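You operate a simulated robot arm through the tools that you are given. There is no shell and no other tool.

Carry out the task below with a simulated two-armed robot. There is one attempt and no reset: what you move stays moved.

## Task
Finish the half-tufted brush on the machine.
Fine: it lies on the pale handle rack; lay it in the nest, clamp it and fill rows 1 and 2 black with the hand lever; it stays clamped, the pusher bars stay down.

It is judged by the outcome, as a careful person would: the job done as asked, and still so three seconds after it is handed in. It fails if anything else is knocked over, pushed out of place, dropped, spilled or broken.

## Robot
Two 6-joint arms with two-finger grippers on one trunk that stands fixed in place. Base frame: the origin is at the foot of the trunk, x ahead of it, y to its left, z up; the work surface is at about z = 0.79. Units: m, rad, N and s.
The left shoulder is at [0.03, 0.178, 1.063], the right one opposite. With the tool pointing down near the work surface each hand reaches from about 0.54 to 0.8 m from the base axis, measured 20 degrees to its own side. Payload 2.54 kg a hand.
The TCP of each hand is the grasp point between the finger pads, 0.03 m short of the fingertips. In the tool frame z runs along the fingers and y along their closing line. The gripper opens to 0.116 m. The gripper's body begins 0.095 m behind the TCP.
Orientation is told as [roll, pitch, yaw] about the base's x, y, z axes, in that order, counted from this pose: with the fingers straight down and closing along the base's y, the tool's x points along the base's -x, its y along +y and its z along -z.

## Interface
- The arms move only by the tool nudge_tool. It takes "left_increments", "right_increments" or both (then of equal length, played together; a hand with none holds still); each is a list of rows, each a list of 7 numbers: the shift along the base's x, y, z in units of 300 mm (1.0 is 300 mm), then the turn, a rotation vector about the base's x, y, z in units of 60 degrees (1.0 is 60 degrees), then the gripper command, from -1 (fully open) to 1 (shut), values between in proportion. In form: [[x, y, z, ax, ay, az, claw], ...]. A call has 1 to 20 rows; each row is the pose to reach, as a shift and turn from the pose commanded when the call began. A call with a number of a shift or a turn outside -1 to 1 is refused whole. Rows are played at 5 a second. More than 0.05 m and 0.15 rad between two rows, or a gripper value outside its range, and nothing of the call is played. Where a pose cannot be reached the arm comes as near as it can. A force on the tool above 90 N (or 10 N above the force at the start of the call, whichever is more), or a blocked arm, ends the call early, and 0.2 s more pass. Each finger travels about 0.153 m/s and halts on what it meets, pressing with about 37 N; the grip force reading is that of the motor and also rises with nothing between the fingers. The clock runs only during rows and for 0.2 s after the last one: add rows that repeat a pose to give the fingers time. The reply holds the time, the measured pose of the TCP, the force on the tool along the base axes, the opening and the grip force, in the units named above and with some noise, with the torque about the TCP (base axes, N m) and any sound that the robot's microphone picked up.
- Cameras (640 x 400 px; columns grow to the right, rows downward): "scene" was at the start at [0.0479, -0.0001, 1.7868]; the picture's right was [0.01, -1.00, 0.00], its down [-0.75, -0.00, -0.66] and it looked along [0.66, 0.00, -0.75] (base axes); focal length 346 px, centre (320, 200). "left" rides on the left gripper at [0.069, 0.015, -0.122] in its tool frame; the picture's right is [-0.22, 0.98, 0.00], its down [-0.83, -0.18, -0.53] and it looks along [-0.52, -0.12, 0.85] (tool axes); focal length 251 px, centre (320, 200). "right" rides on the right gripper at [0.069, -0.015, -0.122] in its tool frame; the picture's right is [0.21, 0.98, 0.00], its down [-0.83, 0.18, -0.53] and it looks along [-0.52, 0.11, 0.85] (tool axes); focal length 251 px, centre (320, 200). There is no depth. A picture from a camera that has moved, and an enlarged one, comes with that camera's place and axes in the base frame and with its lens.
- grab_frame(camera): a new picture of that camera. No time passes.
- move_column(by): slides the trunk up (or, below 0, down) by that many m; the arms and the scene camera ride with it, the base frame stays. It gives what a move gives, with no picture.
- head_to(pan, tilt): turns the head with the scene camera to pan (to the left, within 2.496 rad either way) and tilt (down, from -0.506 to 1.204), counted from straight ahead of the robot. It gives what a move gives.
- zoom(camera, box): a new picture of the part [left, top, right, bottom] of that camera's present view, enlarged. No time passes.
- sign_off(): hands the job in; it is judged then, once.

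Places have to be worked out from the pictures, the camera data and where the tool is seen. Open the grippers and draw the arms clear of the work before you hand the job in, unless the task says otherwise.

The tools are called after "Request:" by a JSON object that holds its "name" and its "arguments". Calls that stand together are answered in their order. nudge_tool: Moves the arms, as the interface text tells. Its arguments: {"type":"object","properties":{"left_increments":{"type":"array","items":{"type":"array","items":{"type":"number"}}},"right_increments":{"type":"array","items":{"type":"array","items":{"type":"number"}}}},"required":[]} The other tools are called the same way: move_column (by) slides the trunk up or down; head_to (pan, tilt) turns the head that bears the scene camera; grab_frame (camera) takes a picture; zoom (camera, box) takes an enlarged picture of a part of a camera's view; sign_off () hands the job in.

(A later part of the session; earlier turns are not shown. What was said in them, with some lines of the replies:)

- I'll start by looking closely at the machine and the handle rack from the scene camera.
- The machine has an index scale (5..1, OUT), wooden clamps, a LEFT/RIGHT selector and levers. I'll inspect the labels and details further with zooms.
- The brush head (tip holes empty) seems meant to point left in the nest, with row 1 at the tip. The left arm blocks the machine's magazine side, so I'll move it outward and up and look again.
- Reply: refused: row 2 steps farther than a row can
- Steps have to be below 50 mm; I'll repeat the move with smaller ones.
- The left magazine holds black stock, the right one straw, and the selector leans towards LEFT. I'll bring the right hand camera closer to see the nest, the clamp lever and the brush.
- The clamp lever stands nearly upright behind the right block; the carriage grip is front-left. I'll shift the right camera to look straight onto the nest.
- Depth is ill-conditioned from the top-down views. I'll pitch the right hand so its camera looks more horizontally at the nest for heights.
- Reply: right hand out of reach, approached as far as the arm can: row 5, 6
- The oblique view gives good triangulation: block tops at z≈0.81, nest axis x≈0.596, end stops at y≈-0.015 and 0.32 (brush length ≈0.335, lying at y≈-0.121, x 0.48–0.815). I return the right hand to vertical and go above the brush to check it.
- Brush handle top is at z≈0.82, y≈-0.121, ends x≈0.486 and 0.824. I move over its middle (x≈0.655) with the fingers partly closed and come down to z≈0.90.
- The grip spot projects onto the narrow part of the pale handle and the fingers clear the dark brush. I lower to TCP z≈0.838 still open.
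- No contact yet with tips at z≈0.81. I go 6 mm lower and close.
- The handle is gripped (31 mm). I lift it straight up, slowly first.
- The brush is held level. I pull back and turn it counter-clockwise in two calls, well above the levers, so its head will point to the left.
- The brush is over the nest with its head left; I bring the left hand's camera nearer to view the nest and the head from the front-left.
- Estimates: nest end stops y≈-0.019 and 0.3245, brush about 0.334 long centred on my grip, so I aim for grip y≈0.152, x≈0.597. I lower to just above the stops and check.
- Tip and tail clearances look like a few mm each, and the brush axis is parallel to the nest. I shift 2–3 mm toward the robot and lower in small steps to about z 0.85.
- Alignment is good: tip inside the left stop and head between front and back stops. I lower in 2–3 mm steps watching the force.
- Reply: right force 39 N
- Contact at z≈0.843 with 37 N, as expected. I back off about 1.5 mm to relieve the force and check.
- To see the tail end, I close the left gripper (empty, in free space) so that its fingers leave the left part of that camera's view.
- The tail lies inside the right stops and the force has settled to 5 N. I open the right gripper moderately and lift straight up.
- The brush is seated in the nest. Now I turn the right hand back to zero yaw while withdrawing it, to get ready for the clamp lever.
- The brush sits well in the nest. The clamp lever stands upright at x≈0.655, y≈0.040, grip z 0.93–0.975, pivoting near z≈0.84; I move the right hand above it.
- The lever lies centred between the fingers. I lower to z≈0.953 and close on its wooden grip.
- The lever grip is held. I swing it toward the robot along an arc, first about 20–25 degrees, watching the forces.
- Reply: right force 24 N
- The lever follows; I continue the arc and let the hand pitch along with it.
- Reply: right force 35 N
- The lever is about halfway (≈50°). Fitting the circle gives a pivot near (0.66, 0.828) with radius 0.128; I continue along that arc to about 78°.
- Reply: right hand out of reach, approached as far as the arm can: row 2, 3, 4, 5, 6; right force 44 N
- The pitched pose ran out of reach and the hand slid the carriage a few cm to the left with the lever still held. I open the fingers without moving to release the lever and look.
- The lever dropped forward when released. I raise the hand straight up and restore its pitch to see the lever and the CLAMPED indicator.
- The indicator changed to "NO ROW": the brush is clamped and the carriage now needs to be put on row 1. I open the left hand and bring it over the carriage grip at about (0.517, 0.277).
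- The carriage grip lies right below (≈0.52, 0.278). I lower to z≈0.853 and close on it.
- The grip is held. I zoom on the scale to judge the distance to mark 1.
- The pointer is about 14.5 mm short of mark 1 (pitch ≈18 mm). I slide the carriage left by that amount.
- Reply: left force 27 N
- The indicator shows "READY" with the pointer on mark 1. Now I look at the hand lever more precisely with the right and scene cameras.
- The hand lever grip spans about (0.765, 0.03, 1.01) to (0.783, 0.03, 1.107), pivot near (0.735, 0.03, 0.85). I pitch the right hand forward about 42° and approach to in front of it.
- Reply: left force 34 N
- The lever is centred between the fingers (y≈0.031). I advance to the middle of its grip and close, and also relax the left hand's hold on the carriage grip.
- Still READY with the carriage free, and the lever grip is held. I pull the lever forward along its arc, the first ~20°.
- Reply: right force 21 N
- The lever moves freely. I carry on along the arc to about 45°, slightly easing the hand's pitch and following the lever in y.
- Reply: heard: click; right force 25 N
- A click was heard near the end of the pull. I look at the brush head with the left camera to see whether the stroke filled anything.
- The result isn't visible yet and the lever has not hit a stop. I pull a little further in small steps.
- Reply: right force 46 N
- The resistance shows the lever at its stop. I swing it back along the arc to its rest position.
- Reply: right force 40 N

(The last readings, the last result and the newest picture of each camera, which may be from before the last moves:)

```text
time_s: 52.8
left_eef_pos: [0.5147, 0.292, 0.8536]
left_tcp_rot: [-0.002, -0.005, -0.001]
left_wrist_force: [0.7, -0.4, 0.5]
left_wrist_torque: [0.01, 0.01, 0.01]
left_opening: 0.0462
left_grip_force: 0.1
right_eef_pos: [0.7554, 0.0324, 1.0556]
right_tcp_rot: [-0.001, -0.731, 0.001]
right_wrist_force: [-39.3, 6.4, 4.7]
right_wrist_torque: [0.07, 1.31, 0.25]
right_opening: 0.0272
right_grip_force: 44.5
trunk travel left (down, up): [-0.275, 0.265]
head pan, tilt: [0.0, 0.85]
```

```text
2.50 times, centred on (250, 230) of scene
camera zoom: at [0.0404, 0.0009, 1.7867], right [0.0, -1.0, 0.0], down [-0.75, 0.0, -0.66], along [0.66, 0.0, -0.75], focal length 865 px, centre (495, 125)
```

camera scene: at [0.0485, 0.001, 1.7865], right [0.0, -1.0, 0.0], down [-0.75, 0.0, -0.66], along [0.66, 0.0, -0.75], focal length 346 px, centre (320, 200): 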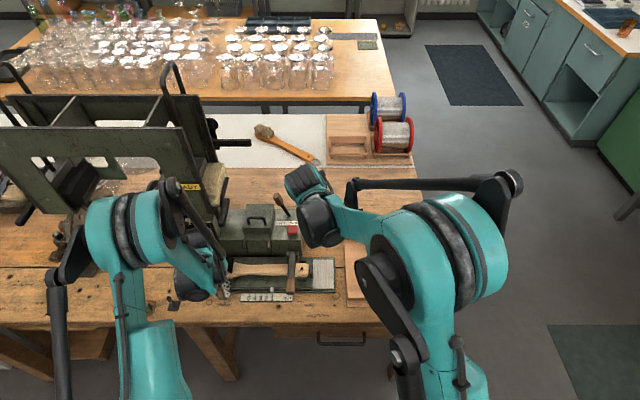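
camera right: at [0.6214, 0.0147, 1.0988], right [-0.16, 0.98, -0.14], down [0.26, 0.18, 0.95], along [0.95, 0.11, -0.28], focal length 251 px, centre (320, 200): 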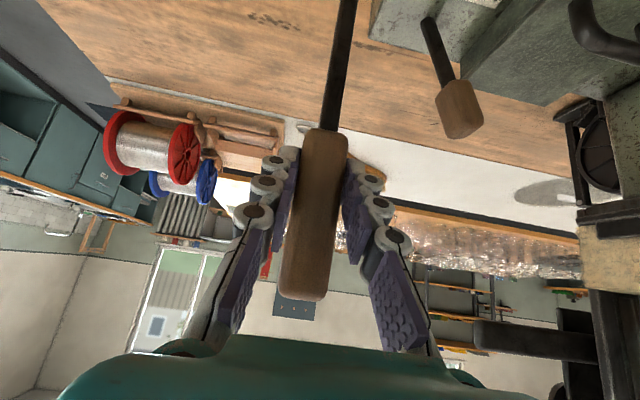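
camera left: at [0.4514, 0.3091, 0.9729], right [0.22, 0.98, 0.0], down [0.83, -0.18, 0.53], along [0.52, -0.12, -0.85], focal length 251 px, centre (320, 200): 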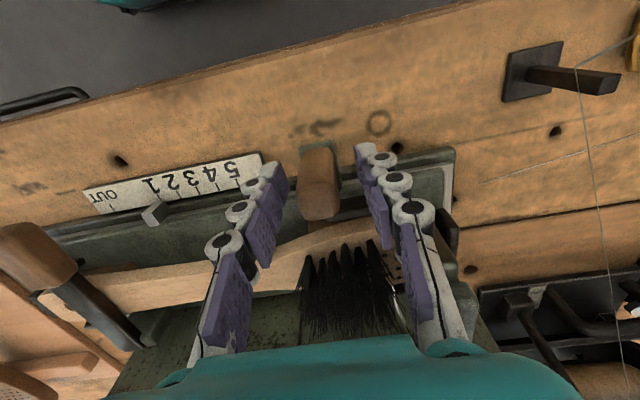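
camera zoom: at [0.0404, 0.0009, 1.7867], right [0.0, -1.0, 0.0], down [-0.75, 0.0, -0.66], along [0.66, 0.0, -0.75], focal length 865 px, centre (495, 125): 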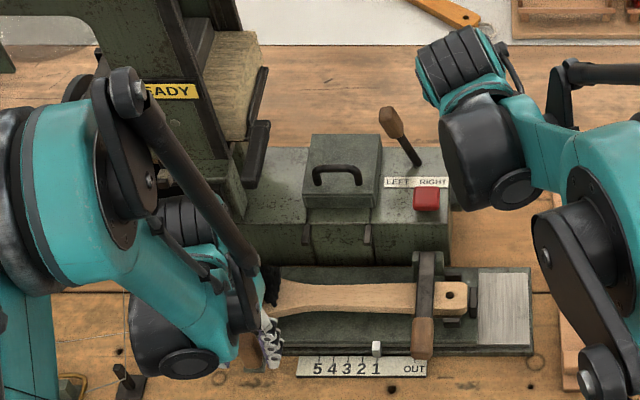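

The lever is essentially back at rest. I raise the left hand off the carriage grip to see the brush head.

Request:
{"name": "nudge_tool", "arguments": {"left_increments": [[0, 0, 0.1, 0, 0, 0, 0.2], [0, 0, 0.25, 0, 0, 0, 0.2], [-0.05, 0, 0.4, 0, 0, 0, 0.2], [-0.12, 0, 0.5, 0, 0, 0, 0], [-0.2, 0, 0.6, 0, 0, 0, -0.5], [-0.25, 0, 0.7, 0, 0, 0, -1]]}}

Request:
{"name": "grab_frame", "arguments": {"camera": "left"}}

Request:
{"name": "zoom", "arguments": {"camera": "left", "box": [270, 130, 430, 270]}}

Request:
{"name": "zoom", "arguments": {"camera": "scene", "box": [160, 150, 340, 310]}}

```text
time_s: 54.2
left_eef_pos: [0.4408, 0.2922, 1.0654]
left_tcp_rot: [-0.002, -0.003, -0.001]
left_wrist_force: [-0.4, 0.0, 0.1]
left_wrist_torque: [0.02, 0.0, -0.01]
left_opening: 0.1162
left_grip_force: 0.2
right_eef_pos: [0.756, 0.0326, 1.0555]
right_tcp_rot: [0.0, -0.729, -0.002]
right_wrist_force: [-44.7, 8.9, -8.3]
right_wrist_torque: [0.15, 0.75, 0.27]
right_opening: 0.0273
right_grip_force: 45.2
trunk travel left (down, up): [-0.275, 0.265]
head pan, tilt: [0.0, 0.85]
```

```text
taken
camera left: at [0.3704, 0.3084, 1.187], right [0.22, 0.98, 0.0], down [0.82, -0.18, 0.54], along [0.53, -0.12, -0.84], focal length 251 px, centre (320, 200)
```

left: 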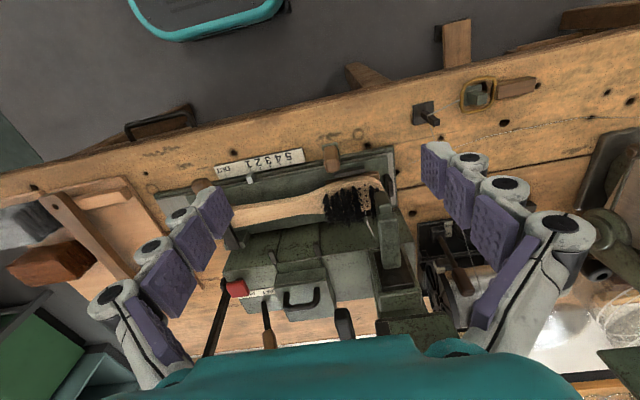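

```text
2.86 times, centred on (350, 200) of left
camera zoom: at [0.3704, 0.3084, 1.187], right [0.22, 0.98, 0.0], down [0.82, -0.18, 0.54], along [0.53, -0.12, -0.84], focal length 718 px, centre (234, 200)
```

zoom: 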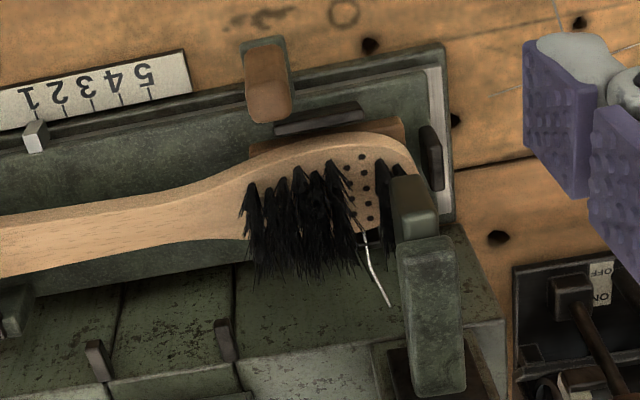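

```text
2.50 times, centred on (250, 230) of scene
camera zoom: at [0.0417, 0.0015, 1.7868], right [0.0, -1.0, 0.0], down [-0.75, 0.0, -0.66], along [0.66, 0.0, -0.75], focal length 865 px, centre (495, 125)
```

zoom: 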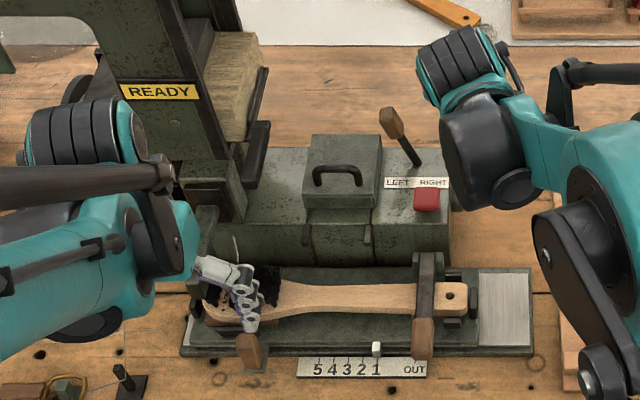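

Row 1 now shows black tufts at the tip while the next holes (row 2) are empty; display READY. I return the left hand to the carriage grip and relax the right hand's push on the lever a little.

Request:
{"name": "nudge_tool", "arguments": {"left_increments": [[0.1, 0.003, -0.12, 0, 0, 0, -0.3], [0.2, 0.003, -0.25, 0, 0, 0, 0], [0.25, 0.003, -0.38, 0, 0, 0, 0], [0.255, 0.003, -0.52, 0, 0, 0, 0], [0.255, 0.003, -0.64, 0, 0, 0, 0], [0.255, 0.003, -0.71, 0, 0, 0, 0], [0.255, 0.003, -0.71, 0, 0, 0, 0]], "right_increments": [[-0.01, 0, 0, 0, 0, 0, 1], [-0.02, 0, 0, 0, 0, 0, 1], [-0.03, 0, 0, 0, 0, 0, 1], [-0.03, 0, 0, 0, 0, 0, 1], [-0.03, 0, 0, 0, 0, 0, 1], [-0.03, 0, 0, 0, 0, 0, 1], [-0.03, 0, 0, 0, 0, 0, 1]]}}

Request:
{"name": "grab_frame", "arguments": {"camera": "left"}}

```text
time_s: 55.8
left_eef_pos: [0.5192, 0.2941, 0.8497]
left_tcp_rot: [0.0, -0.002, 0.0]
left_wrist_force: [0.1, 0.0, -0.2]
left_wrist_torque: [-0.03, -0.04, 0.01]
left_opening: 0.0578
left_grip_force: 0.1
right_eef_pos: [0.7527, 0.0316, 1.0558]
right_tcp_rot: [0.001, -0.737, 0.001]
right_wrist_force: [11.9, 14.8, 16.2]
right_wrist_torque: [0.28, -1.75, 0.27]
right_opening: 0.0275
right_grip_force: 44.9
trunk travel left (down, up): [-0.275, 0.265]
head pan, tilt: [0.0, 0.85]
```

```text
taken
camera left: at [0.4494, 0.3101, 0.9708], right [0.22, 0.98, 0.0], down [0.83, -0.18, 0.54], along [0.52, -0.12, -0.84], focal length 251 px, centre (320, 200)
```

left: 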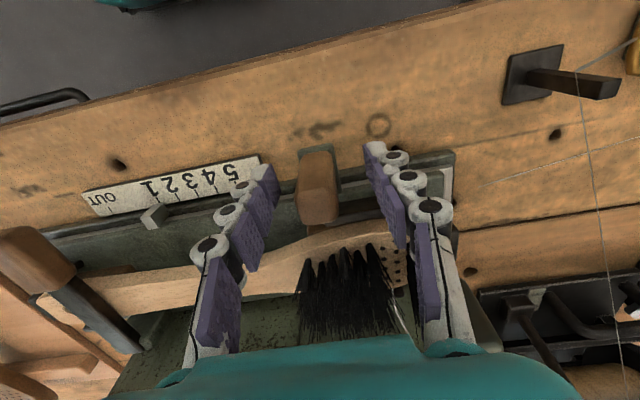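

Before sliding the carriage I check that the lever is truly at rest by pushing it back a bit more (originally it was at x≈0.770).

Request:
{"name": "nudge_tool", "arguments": {"right_increments": [[0.03, 0, -0.002, 0, 0, 0, 1], [0.05, 0, -0.004, 0, 0, 0, 1], [0.065, 0, -0.006, 0, 0, 0, 1]]}}

Request:
{"name": "zoom", "arguments": {"camera": "left", "box": [270, 130, 470, 300]}}

```text
time_s: 56.6
left_eef_pos: [0.5178, 0.2935, 0.8523]
left_tcp_rot: [-0.003, -0.006, 0.0]
left_wrist_force: [-0.9, 0.6, -0.1]
left_wrist_torque: [-0.03, 0.01, 0.02]
left_opening: 0.0579
left_grip_force: 0.0
right_eef_pos: [0.7662, 0.0316, 1.0551]
right_tcp_rot: [0.0, -0.733, -0.003]
right_wrist_force: [-46.1, 12.3, 1.7]
right_wrist_torque: [0.29, 1.21, 0.31]
right_opening: 0.0274
right_grip_force: 45.0
trunk travel left (down, up): [-0.275, 0.265]
head pan, tilt: [0.0, 0.85]
```

```text
2.35 times, centred on (370, 215) of left
camera zoom: at [0.4461, 0.31, 0.9731], right [0.22, 0.98, 0.0], down [0.82, -0.18, 0.54], along [0.53, -0.12, -0.84], focal length 592 px, centre (202, 165)
```

zoom: 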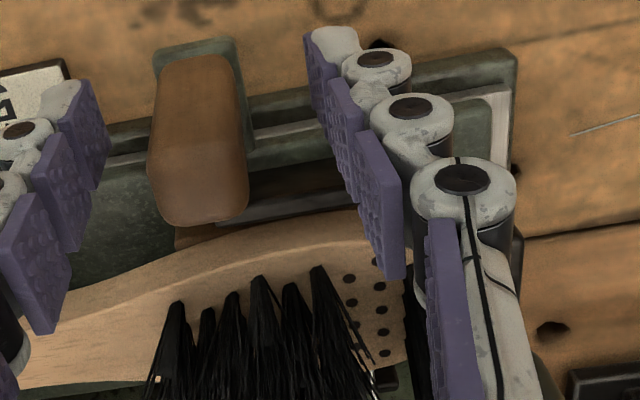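

It moved to x≈0.766 against friction; a little more brings it to the original rest.

Request:
{"name": "nudge_tool", "arguments": {"right_increments": [[0.012, 0, -0.002, 0, 0, 0, 1], [0.022, 0, -0.003, 0, 0, 0, 1], [0.022, 0, -0.003, 0, 0, 0, 1]]}}

Request:
{"name": "zoom", "arguments": {"camera": "scene", "box": [240, 280, 300, 310]}}

```text
time_s: 57.4
left_eef_pos: [0.5166, 0.2944, 0.8533]
left_tcp_rot: [-0.002, -0.005, -0.001]
left_wrist_force: [-0.5, 0.2, 0.4]
left_wrist_torque: [-0.02, -0.01, -0.04]
left_opening: 0.0579
left_grip_force: 0.1
right_eef_pos: [0.7737, 0.0324, 1.0555]
right_tcp_rot: [0.001, -0.736, 0.0]
right_wrist_force: [-41.6, 14.5, 3.7]
right_wrist_torque: [0.27, 1.06, 0.16]
right_opening: 0.0265
right_grip_force: 45.0
trunk travel left (down, up): [-0.275, 0.265]
head pan, tilt: [0.0, 0.85]
```

```text
10.67 times, centred on (270, 295) of scene
camera zoom: at [0.04, 0.0023, 1.7869], right [0.0, -1.0, 0.0], down [-0.75, 0.0, -0.66], along [0.66, 0.0, -0.75], focal length 3690 px, centre (853, -813)
```

zoom: 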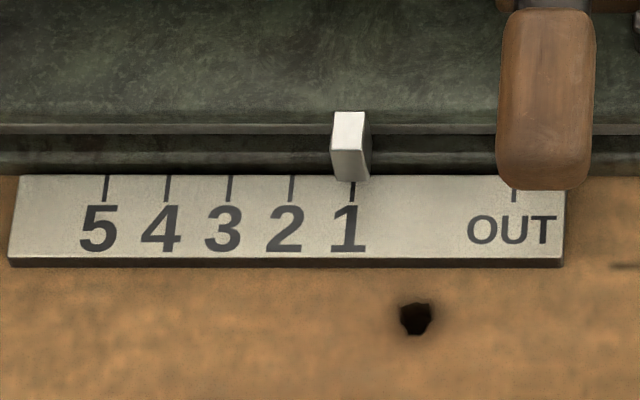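

The lever is fully back. I relax the push, grip the carriage handle with the left hand and shift it 18 mm left to mark 2.

Request:
{"name": "nudge_tool", "arguments": {"left_increments": [[0, 0, 0, 0, 0, 0, 0.3], [0, 0, 0, 0, 0, 0, 0.7], [0, 0, 0, 0, 0, 0, 1], [0, 0, 0, 0, 0, 0, 1]], "right_increments": [[-0.008, 0, 0, 0, 0, 0, 1], [-0.016, 0, 0, 0, 0, 0, 1], [-0.016, 0, 0, 0, 0, 0, 1], [-0.016, 0, 0, 0, 0, 0, 1]]}}

Request:
{"name": "zoom", "arguments": {"camera": "scene", "box": [240, 280, 300, 310]}}

```text
time_s: 58.4
left_eef_pos: [0.5171, 0.2921, 0.8515]
left_tcp_rot: [-0.002, -0.001, 0.0]
left_wrist_force: [-12.3, -3.4, 10.7]
left_wrist_torque: [-0.18, 0.2, -0.01]
left_opening: 0.0212
left_grip_force: 44.4
right_eef_pos: [0.7733, 0.0304, 1.056]
right_tcp_rot: [0.0, -0.742, 0.0]
right_wrist_force: [13.3, 18.8, 28.3]
right_wrist_torque: [0.28, -1.56, 0.04]
right_opening: 0.0264
right_grip_force: 45.1
trunk travel left (down, up): [-0.275, 0.265]
head pan, tilt: [0.0, 0.85]
```

```text
10.67 times, centred on (270, 295) of scene
camera zoom: at [0.0437, 0.0019, 1.787], right [0.0, -1.0, 0.0], down [-0.75, 0.0, -0.66], along [0.66, 0.0, -0.75], focal length 3690 px, centre (853, -813)
```

zoom: 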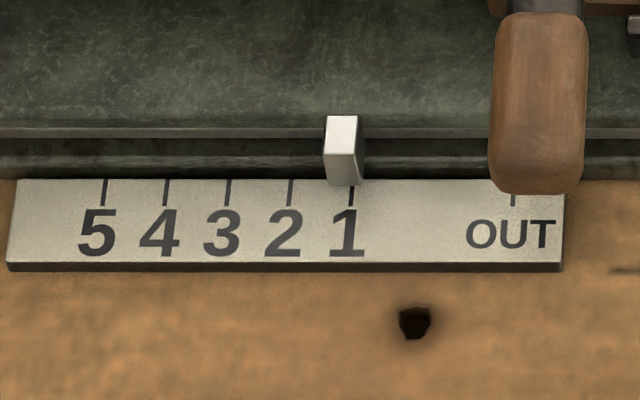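

Request:
{"name": "nudge_tool", "arguments": {"left_increments": [[0, 0.018, 0, 0, 0, 0, 1], [0, 0.037, 0, 0, 0, 0, 1], [0, 0.056, 0, 0, 0, 0, 1], [0, 0.056, 0, 0, 0, 0, 1]]}}

Request:
{"name": "zoom", "arguments": {"camera": "scene", "box": [240, 280, 300, 310]}}

Request:
{"name": "zoom", "arguments": {"camera": "scene", "box": [160, 150, 340, 310]}}

```text
time_s: 59.4
left_eef_pos: [0.5166, 0.3105, 0.8507]
left_tcp_rot: [-0.002, -0.004, 0.0]
left_wrist_force: [-11.6, 0.6, -7.1]
left_wrist_torque: [0.05, 0.87, 0.01]
left_opening: 0.0212
left_grip_force: 45.0
right_eef_pos: [0.7723, 0.032, 1.0556]
right_tcp_rot: [0.002, -0.743, 0.0]
right_wrist_force: [12.3, 12.0, 42.7]
right_wrist_torque: [0.18, -0.9, 0.0]
right_opening: 0.0266
right_grip_force: 45.2
trunk travel left (down, up): [-0.275, 0.265]
head pan, tilt: [0.0, 0.85]
```

```text
10.67 times, centred on (270, 295) of scene
camera zoom: at [0.0428, 0.002, 1.7868], right [0.0, -1.0, 0.0], down [-0.75, 0.0, -0.66], along [0.66, 0.0, -0.75], focal length 3690 px, centre (853, -813)
```

zoom: 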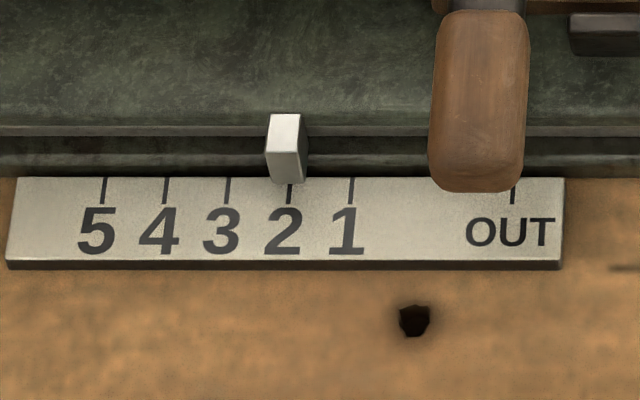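

```text
2.50 times, centred on (250, 230) of scene
camera zoom: at [0.0428, 0.002, 1.7868], right [0.0, -1.0, 0.0], down [-0.75, 0.0, -0.66], along [0.66, 0.0, -0.75], focal length 865 px, centre (495, 125)
```

zoom: 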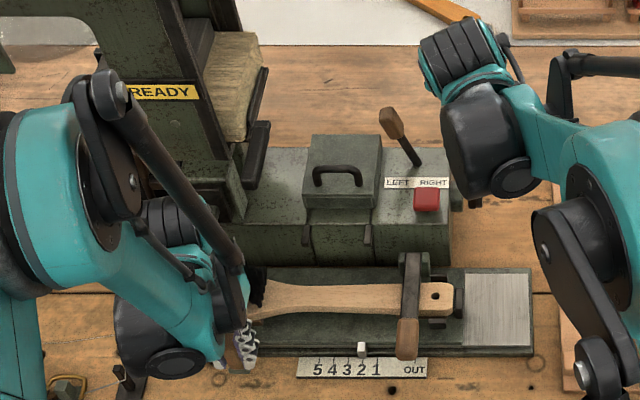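

Pointer on mark 2, READY. I release the left hand's grip and re-seat the right hand's grip on the lever to clear the strain.

Request:
{"name": "nudge_tool", "arguments": {"left_increments": [[0, 0, 0, 0, 0, 0, 0.8], [0, 0, 0, 0, 0, 0, 0.5], [0, 0, 0, 0, 0, 0, 0.2], [0, 0, 0, 0, 0, 0, 0.2], [0, 0, 0, 0, 0, 0, 0.2], [0, 0, 0, 0, 0, 0, 0.2], [0, 0, 0, 0, 0, 0, 0.2]], "right_increments": [[0, 0, 0, 0, 0, 0, 0.6], [0, 0, 0, 0, 0, 0, 0.2], [0, 0, 0, 0, 0, 0, 0.2], [0, 0, 0, 0, 0, 0, 0.2], [0, 0, 0, 0, 0, 0, 0.6], [0, 0, 0, 0, 0, 0, 1], [0, 0, 0, 0, 0, 0, 1]]}}

Request:
{"name": "grab_frame", "arguments": {"camera": "right"}}

Request:
{"name": "zoom", "arguments": {"camera": "scene", "box": [160, 150, 340, 310]}}

```text
time_s: 61.0
left_eef_pos: [0.5205, 0.3101, 0.8498]
left_tcp_rot: [-0.001, 0.0, 0.001]
left_wrist_force: [0.4, 0.4, -0.7]
left_wrist_torque: [-0.01, 0.02, -0.01]
left_opening: 0.0465
left_grip_force: 0.0
right_eef_pos: [0.7737, 0.0312, 1.052]
right_tcp_rot: [0.001, -0.733, -0.001]
right_wrist_force: [0.5, 9.3, -6.2]
right_wrist_torque: [0.07, -0.08, 0.11]
right_opening: 0.0268
right_grip_force: 44.7
trunk travel left (down, up): [-0.275, 0.265]
head pan, tilt: [0.0, 0.85]
```

```text
taken
camera right: at [0.6401, 0.0145, 1.0948], right [-0.16, 0.98, -0.14], down [0.26, 0.18, 0.95], along [0.95, 0.11, -0.28], focal length 251 px, centre (320, 200)
```

right: 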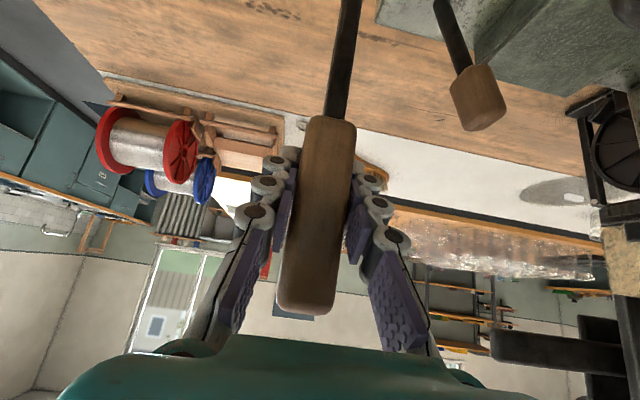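

```text
2.50 times, centred on (250, 230) of scene
camera zoom: at [0.0489, 0.0014, 1.7865], right [0.0, -1.0, 0.0], down [-0.75, 0.0, -0.66], along [0.66, 0.0, -0.75], focal length 865 px, centre (495, 125)
```

zoom: 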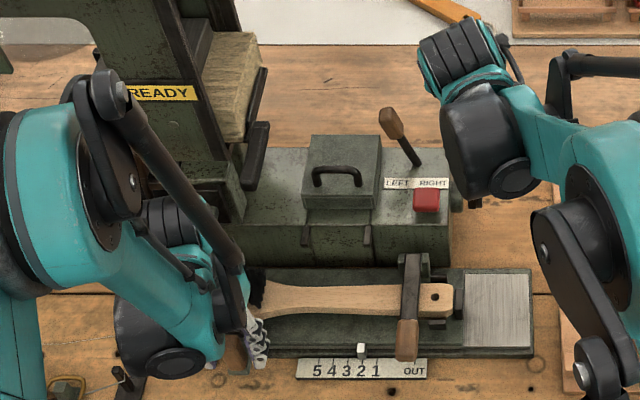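

Strain cleared and still READY. I pull the lever again along the same arc.

Request:
{"name": "nudge_tool", "arguments": {"right_increments": [[-0.04, 0, 0.005, 0, 0, 0, 1], [-0.082, 0, 0.009, 0, 0, 0, 1], [-0.125, 0, 0.009, 0, 0, 0, 1], [-0.167, 0, 0.008, 0, 0, 0, 1], [-0.205, 0.001, 0.004, 0, 0, 0, 1], [-0.243, 0.002, -0.001, 0, 0, 0, 1]]}}

Request:
{"name": "nudge_tool", "arguments": {"right_increments": [[-0.068, 0.003, -0.013, 0, 0, 0, 1], [-0.136, 0.003, -0.035, 0, 0, 0, 1], [-0.202, 0.003, -0.065, 0, 0.03, 0, 1], [-0.265, 0.003, -0.101, 0, 0.07, 0, 1], [-0.323, 0.003, -0.143, 0, 0.11, 0, 1], [-0.376, 0.003, -0.191, 0, 0.15, 0, 1]]}}

```text
time_s: 62.4
left_eef_pos: [0.521, 0.3101, 0.8493]
left_tcp_rot: [-0.002, 0.002, 0.0]
left_wrist_force: [-0.5, 0.2, -0.1]
left_wrist_torque: [-0.02, -0.02, 0.03]
left_opening: 0.0466
left_grip_force: 0.0
right_eef_pos: [0.701, 0.0323, 1.0505]
right_tcp_rot: [-0.001, -0.731, -0.002]
right_wrist_force: [12.4, 15.5, -4.9]
right_wrist_torque: [0.4, -1.33, 0.11]
right_opening: 0.0265
right_grip_force: 44.7
trunk travel left (down, up): [-0.275, 0.265]
head pan, tilt: [0.0, 0.85]
```

```text
time_s: 63.8
left_eef_pos: [0.5221, 0.3094, 0.8488]
left_tcp_rot: [-0.002, 0.001, -0.001]
left_wrist_force: [-0.2, -0.7, 0.5]
left_wrist_torque: [0.0, 0.01, 0.02]
left_opening: 0.0466
left_grip_force: 0.1
right_eef_pos: [0.5922, 0.0312, 0.9942]
right_tcp_rot: [0.0, -0.575, -0.001]
right_wrist_force: [24.0, 9.9, -4.4]
right_wrist_torque: [0.21, -1.71, 0.05]
right_opening: 0.0275
right_grip_force: 44.8
trunk travel left (down, up): [-0.275, 0.265]
head pan, tilt: [0.0, 0.85]
heard: click
```

A click again. As before I pull the last few degrees to the stop.

Request:
{"name": "nudge_tool", "arguments": {"right_increments": [[-0.028, 0, -0.028, 0, 0.03, 0, 1], [-0.055, 0, -0.056, 0, 0.06, 0, 1], [-0.055, 0, -0.056, 0, 0.06, 0, 1]]}}

Request:
{"name": "nudge_tool", "arguments": {"right_increments": [[0.048, 0, 0.053, 0, -0.03, 0, 1], [0.102, 0, 0.102, 0, -0.06, 0, 1], [0.16, 0, 0.144, 0, -0.1, 0, 1], [0.223, 0, 0.18, 0, -0.14, 0, 1], [0.288, 0, 0.209, 0, -0.18, 0, 1], [0.357, 0, 0.232, 0, -0.21, 0, 1], [0.427, -0.003, 0.247, 0, -0.21, 0, 1], [0.499, -0.004, 0.254, 0, -0.21, 0, 1], [0.571, -0.004, 0.254, 0, -0.21, 0, 1], [0.631, -0.004, 0.248, 0, -0.21, 0, 1], [0.66, -0.004, 0.242, 0, -0.21, 0, 1], [0.69, -0.004, 0.238, 0, -0.21, 0, 1]]}}

Request:
{"name": "grab_frame", "arguments": {"camera": "right"}}

Request:
{"name": "zoom", "arguments": {"camera": "scene", "box": [160, 150, 340, 310]}}

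```text
time_s: 64.6
left_eef_pos: [0.5209, 0.3097, 0.8496]
left_tcp_rot: [0.0, 0.0, 0.0]
left_wrist_force: [0.0, 0.3, -0.2]
left_wrist_torque: [0.0, -0.04, -0.01]
left_opening: 0.0465
left_grip_force: 0.0
right_eef_pos: [0.574, 0.032, 0.9792]
right_tcp_rot: [0.002, -0.521, -0.002]
right_wrist_force: [34.4, 4.1, 29.4]
right_wrist_torque: [0.06, -1.28, 0.15]
right_opening: 0.0276
right_grip_force: 44.4
trunk travel left (down, up): [-0.275, 0.265]
head pan, tilt: [0.0, 0.85]
```

```text
time_s: 67.2
left_eef_pos: [0.5178, 0.3114, 0.8525]
left_tcp_rot: [-0.002, -0.005, -0.001]
left_wrist_force: [0.7, 0.3, -0.4]
left_wrist_torque: [0.02, 0.03, -0.02]
left_opening: 0.0463
left_grip_force: 0.2
right_eef_pos: [0.7717, 0.032, 1.055]
right_tcp_rot: [0.001, -0.739, 0.0]
right_wrist_force: [-39.4, 11.9, 14.5]
right_wrist_torque: [0.32, 0.94, 0.13]
right_opening: 0.0276
right_grip_force: 45.2
trunk travel left (down, up): [-0.275, 0.265]
head pan, tilt: [0.0, 0.85]
```

```text
taken
camera right: at [0.6389, 0.0146, 1.0974], right [-0.16, 0.98, -0.14], down [0.25, 0.18, 0.95], along [0.95, 0.11, -0.27], focal length 251 px, centre (320, 200)
```

right: 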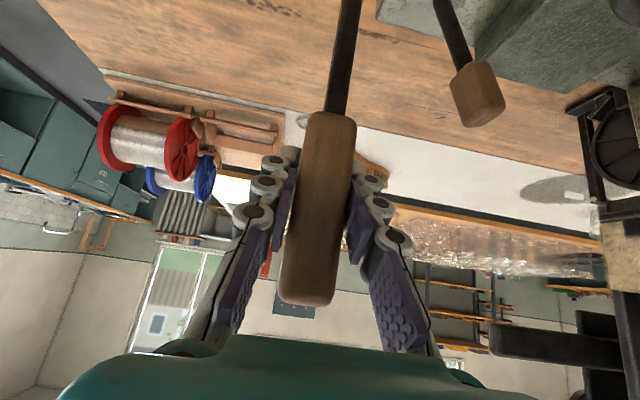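

```text
2.50 times, centred on (250, 230) of scene
camera zoom: at [0.0392, 0.0019, 1.787], right [0.0, -1.0, 0.0], down [-0.75, 0.0, -0.66], along [0.66, 0.0, -0.75], focal length 865 px, centre (495, 125)
```

zoom: 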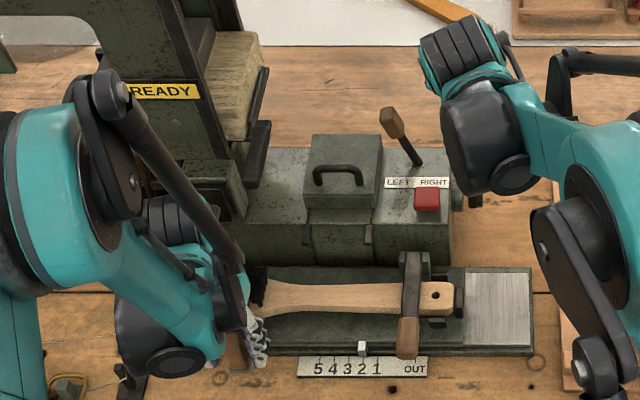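

The lever is back at its rest. I open both hands and draw them back to inspect the brush.

Request:
{"name": "nudge_tool", "arguments": {"right_increments": [[-0.015, 0, 0, 0, 0, 0, 0.7], [-0.015, 0, 0, 0, 0, 0, 0.3], [-0.015, 0, 0, 0, 0, 0, 0], [-0.08, 0, 0.045, 0, 0, 0, 0], [-0.16, 0, 0.1, 0, 0, 0, 0], [-0.26, 0, 0.17, 0, 0, 0, 0], [-0.38, -0.05, 0.2, 0, 0.1, 0, 0], [-0.5, -0.1, 0.22, 0, 0.22, 0, 0]], "left_increments": [[0, 0, 0, 0, 0, 0, 0], [0, 0, 0.05, 0, 0, 0, 0], [0, 0, 0.15, 0, 0, 0, 0], [0, 0, 0.28, 0, 0, 0, 0], [-0.05, 0, 0.4, 0, 0, 0, -0.2], [-0.12, 0, 0.5, 0, 0, 0, -0.5], [-0.2, 0, 0.6, 0, 0, 0, -1], [-0.25, 0, 0.7, 0, 0, 0, -1]]}}

Request:
{"name": "grab_frame", "arguments": {"camera": "left"}}

Request:
{"name": "zoom", "arguments": {"camera": "left", "box": [270, 130, 430, 270]}}

Request:
{"name": "zoom", "arguments": {"camera": "scene", "box": [160, 150, 340, 310]}}

```text
time_s: 69.0
left_eef_pos: [0.4408, 0.3076, 1.0634]
left_tcp_rot: [0.001, -0.001, -0.001]
left_wrist_force: [-1.0, -0.4, 0.3]
left_wrist_torque: [0.01, -0.06, 0.01]
left_opening: 0.1161
left_grip_force: 0.1
right_eef_pos: [0.6266, -0.0022, 1.1159]
right_tcp_rot: [0.0, -0.502, -0.001]
right_wrist_force: [-0.5, 2.0, 0.3]
right_wrist_torque: [0.03, -0.02, -0.01]
right_opening: 0.0579
right_grip_force: 0.1
trunk travel left (down, up): [-0.275, 0.265]
head pan, tilt: [0.0, 0.85]
```

```text
taken
camera left: at [0.3715, 0.3236, 1.1827], right [0.22, 0.98, 0.0], down [0.82, -0.18, 0.54], along [0.52, -0.12, -0.84], focal length 251 px, centre (320, 200)
```

left: 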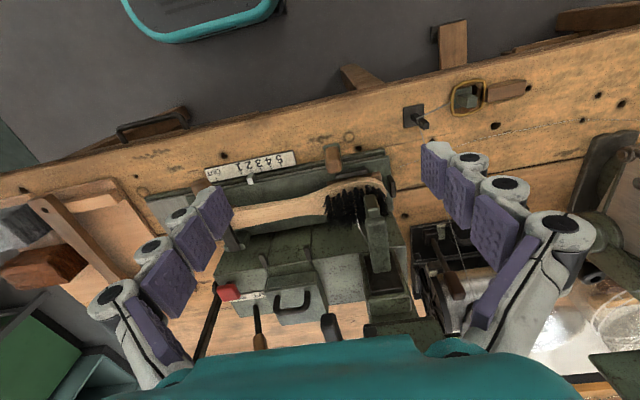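

```text
2.86 times, centred on (350, 200) of left
camera zoom: at [0.3715, 0.3236, 1.1827], right [0.22, 0.98, 0.0], down [0.82, -0.18, 0.54], along [0.52, -0.12, -0.84], focal length 718 px, centre (234, 200)
```

zoom: 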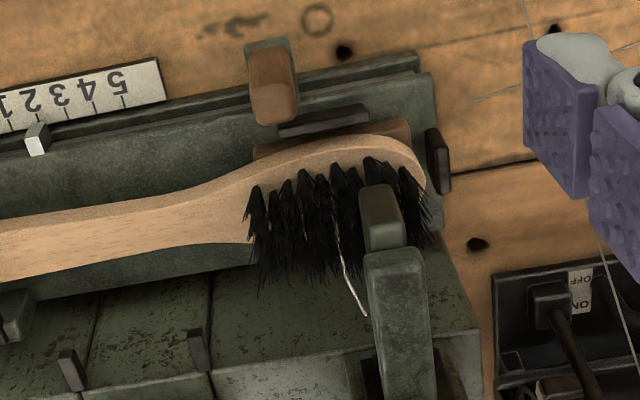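

```text
2.50 times, centred on (250, 230) of scene
camera zoom: at [0.0446, -0.0013, 1.7867], right [0.0, -1.0, 0.0], down [-0.75, 0.0, -0.66], along [0.66, 0.0, -0.75], focal length 865 px, centre (495, 125)
```

zoom: 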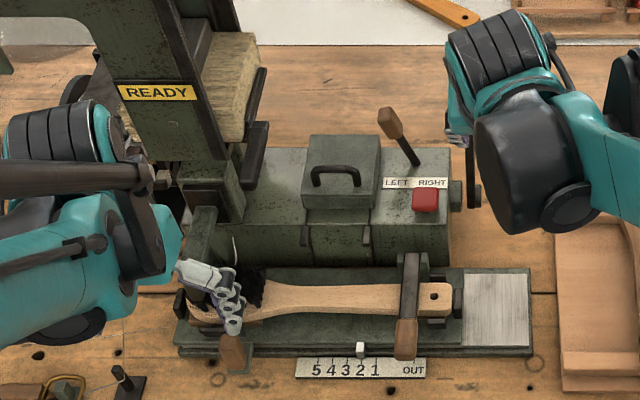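

Rows 1 and 2 now look filled black with the clamp still down. I withdraw both arms to clear poses and inspect the brush with the scene camera.

Request:
{"name": "nudge_tool", "arguments": {"left_increments": [[-0.04, 0.07, 0.1, 0, 0, 0, -1], [-0.08, 0.14, 0.2, 0, 0, 0, -1], [-0.12, 0.21, 0.3, 0, 0, 0, -1], [-0.16, 0.28, 0.4, 0, 0, 0, -1], [-0.2, 0.35, 0.5, 0, 0, 0, -1], [-0.24, 0.42, 0.6, 0, 0, 0, -1], [-0.27, 0.5, 0.7, 0, 0, 0, -1], [-0.27, 0.57, 0.8, 0, 0, 0, -1]], "right_increments": [[-0.04, -0.05, 0.06, 0, 0.06, 0, -0.3], [-0.08, -0.11, 0.12, 0, 0.12, 0, -0.6], [-0.12, -0.17, 0.18, 0, 0.18, 0, -1], [-0.16, -0.23, 0.24, 0, 0.24, 0, -1], [-0.2, -0.29, 0.3, 0, 0.3, 0, -1], [-0.24, -0.35, 0.36, 0, 0.36, 0, -1], [-0.28, -0.41, 0.41, 0, 0.42, 0, -1], [-0.32, -0.46, 0.45, 0, 0.479, 0, -1]]}}

Request:
{"name": "grab_frame", "arguments": {"camera": "scene"}}

Request:
{"name": "zoom", "arguments": {"camera": "scene", "box": [190, 235, 270, 295]}}

Request:
{"name": "zoom", "arguments": {"camera": "left", "box": [200, 140, 360, 260]}}

Request:
{"name": "zoom", "arguments": {"camera": "scene", "box": [180, 170, 350, 310]}}

```text
time_s: 70.8
left_eef_pos: [0.3645, 0.4808, 1.2997]
left_tcp_rot: [-0.001, 0.0, -0.001]
left_wrist_force: [-0.8, -0.4, -1.0]
left_wrist_torque: [0.01, 0.01, 0.02]
left_opening: 0.1159
left_grip_force: 0.1
right_eef_pos: [0.5321, -0.1402, 1.2505]
right_tcp_rot: [-0.001, -0.001, -0.001]
right_wrist_force: [-0.4, 0.1, 0.2]
right_wrist_torque: [-0.03, -0.01, 0.0]
right_opening: 0.1157
right_grip_force: 0.1
trunk travel left (down, up): [-0.275, 0.265]
head pan, tilt: [0.0, 0.85]
```

```text
taken
camera scene: at [0.0478, -0.0003, 1.7866], right [0.0, -1.0, 0.0], down [-0.75, 0.0, -0.66], along [0.66, 0.0, -0.75], focal length 346 px, centre (320, 200)
```

scene: 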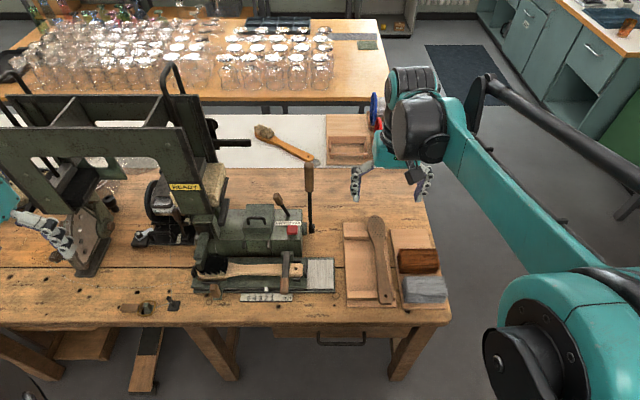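

```text
6.67 times, centred on (230, 265) of scene
camera zoom: at [0.0478, -0.0003, 1.7866], right [0.0, -1.0, 0.0], down [-0.75, 0.0, -0.66], along [0.66, 0.0, -0.75], focal length 2306 px, centre (920, -233)
```

zoom: 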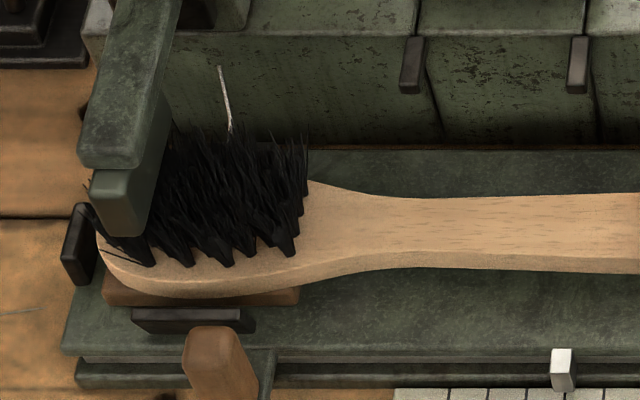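

```text
3.33 times, centred on (280, 200) of left
camera zoom: at [0.2945, 0.4976, 1.4212], right [0.22, 0.98, 0.0], down [0.83, -0.18, 0.53], along [0.52, -0.12, -0.85], focal length 838 px, centre (453, 200)
```

zoom: 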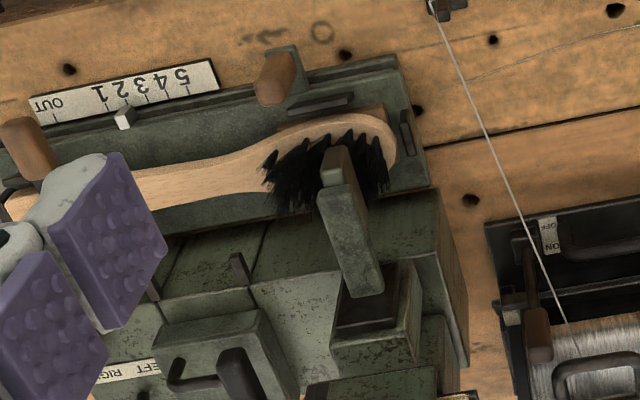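

```text
2.86 times, centred on (265, 240) of scene
camera zoom: at [0.0478, -0.0003, 1.7866], right [0.0, -1.0, 0.0], down [-0.75, 0.0, -0.66], along [0.66, 0.0, -0.75], focal length 988 px, centre (477, 86)
```

zoom: 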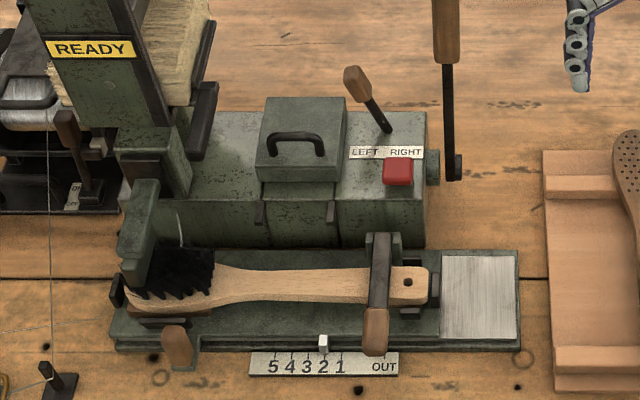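

The job looks done; I take a closer look at the thin pale strand beside the head and confirm nothing else was disturbed.

Request:
{"name": "zoom", "arguments": {"camera": "scene", "box": [200, 235, 240, 275]}}

Request:
{"name": "zoom", "arguments": {"camera": "left", "box": [250, 160, 310, 210]}}

Request:
{"name": "grab_frame", "arguments": {"camera": "right"}}

Request:
{"name": "zoom", "arguments": {"camera": "scene", "box": [0, 50, 230, 220]}}

```text
10.00 times, centred on (220, 255) of scene
camera zoom: at [0.0478, -0.0003, 1.7866], right [0.0, -1.0, 0.0], down [-0.75, 0.0, -0.66], along [0.66, 0.0, -0.75], focal length 3459 px, centre (1320, -350)
```

zoom: 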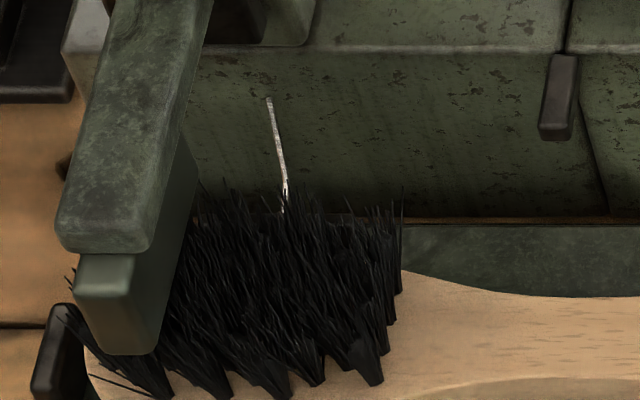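

```text
8.00 times, centred on (280, 185) of left
camera zoom: at [0.2945, 0.4976, 1.4212], right [0.22, 0.98, 0.0], down [0.83, -0.18, 0.53], along [0.52, -0.12, -0.85], focal length 2012 px, centre (640, 320)
```

zoom: 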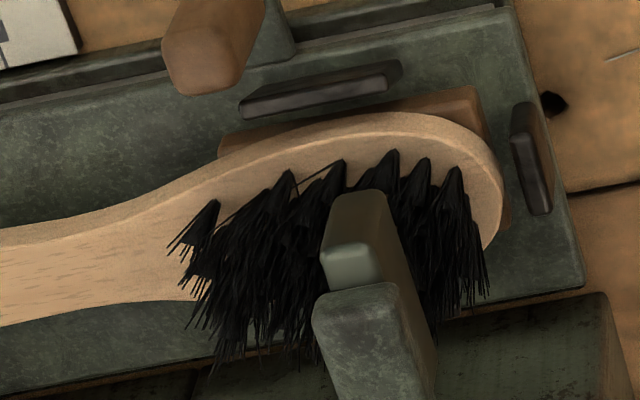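

```text
taken
camera right: at [0.4624, -0.1571, 1.3707], right [-0.21, 0.98, 0.0], down [0.83, 0.18, 0.53], along [0.52, 0.11, -0.85], focal length 251 px, centre (320, 200)
```

right: 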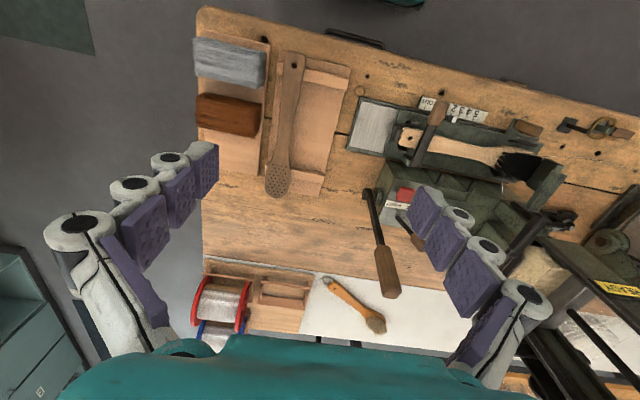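

```text
2.35 times, centred on (115, 135) of scene
camera zoom: at [0.0478, -0.0003, 1.7866], right [0.0, -1.0, 0.0], down [-0.75, 0.0, -0.66], along [0.66, 0.0, -0.75], focal length 814 px, centre (802, 353)
```

zoom: 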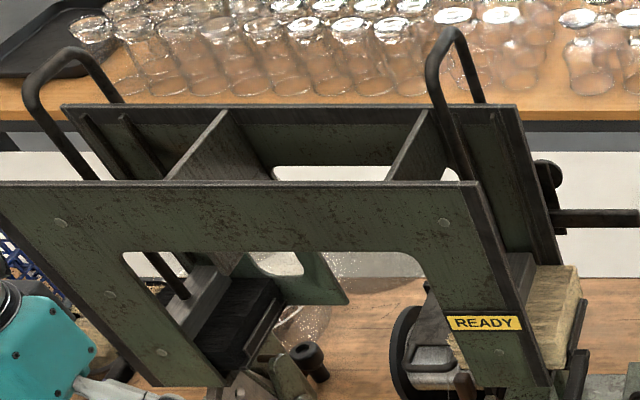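

Rows 1 and 2 are filled black and the clamp lever is down. The display reads READY, the pusher bars are untouched and down, the hand lever is back at rest, and both open hands are clear of the work. I can't identify the pale strand by the head. It stayed put when the carriage moved, so I take it to be part of the machine and leave it. I hand the job in.

Request:
{"name": "sign_off", "arguments": {}}

```text
The job is handed in.
```

The brush is finished. It lies in the nest with its head to the left, clamped, and rows 1 and 2 are filled black. The job has been handed in.

- **Filling:** I gave one full pull of the hand lever with the carriage on mark 1 and one on mark 2. There was a click each time, and black tufts showed in both rows afterwards. The selector was already on LEFT, the black stock, so I left it alone. The filling arm hides part of the head where the carriage now stands, so I could not see every hole from above.
- **How it was left:** The carriage is on mark 2, the clamp lever is down and the display reads READY. The hand lever is back at rest and the pusher bars are down. Both hands are open and clear of the work.
- **While closing the clamp:** The right arm ran out of reach and slid the carriage about 3 cm along its slide. It did no harm that I could see.
- **Pale strand:** A thin pale strand shows beside the brush head, against the machine. It stayed still when the carriage moved, so it looks like part of the machine. I only noticed it after the first pull, couldn't tell what it is, and left it alone.
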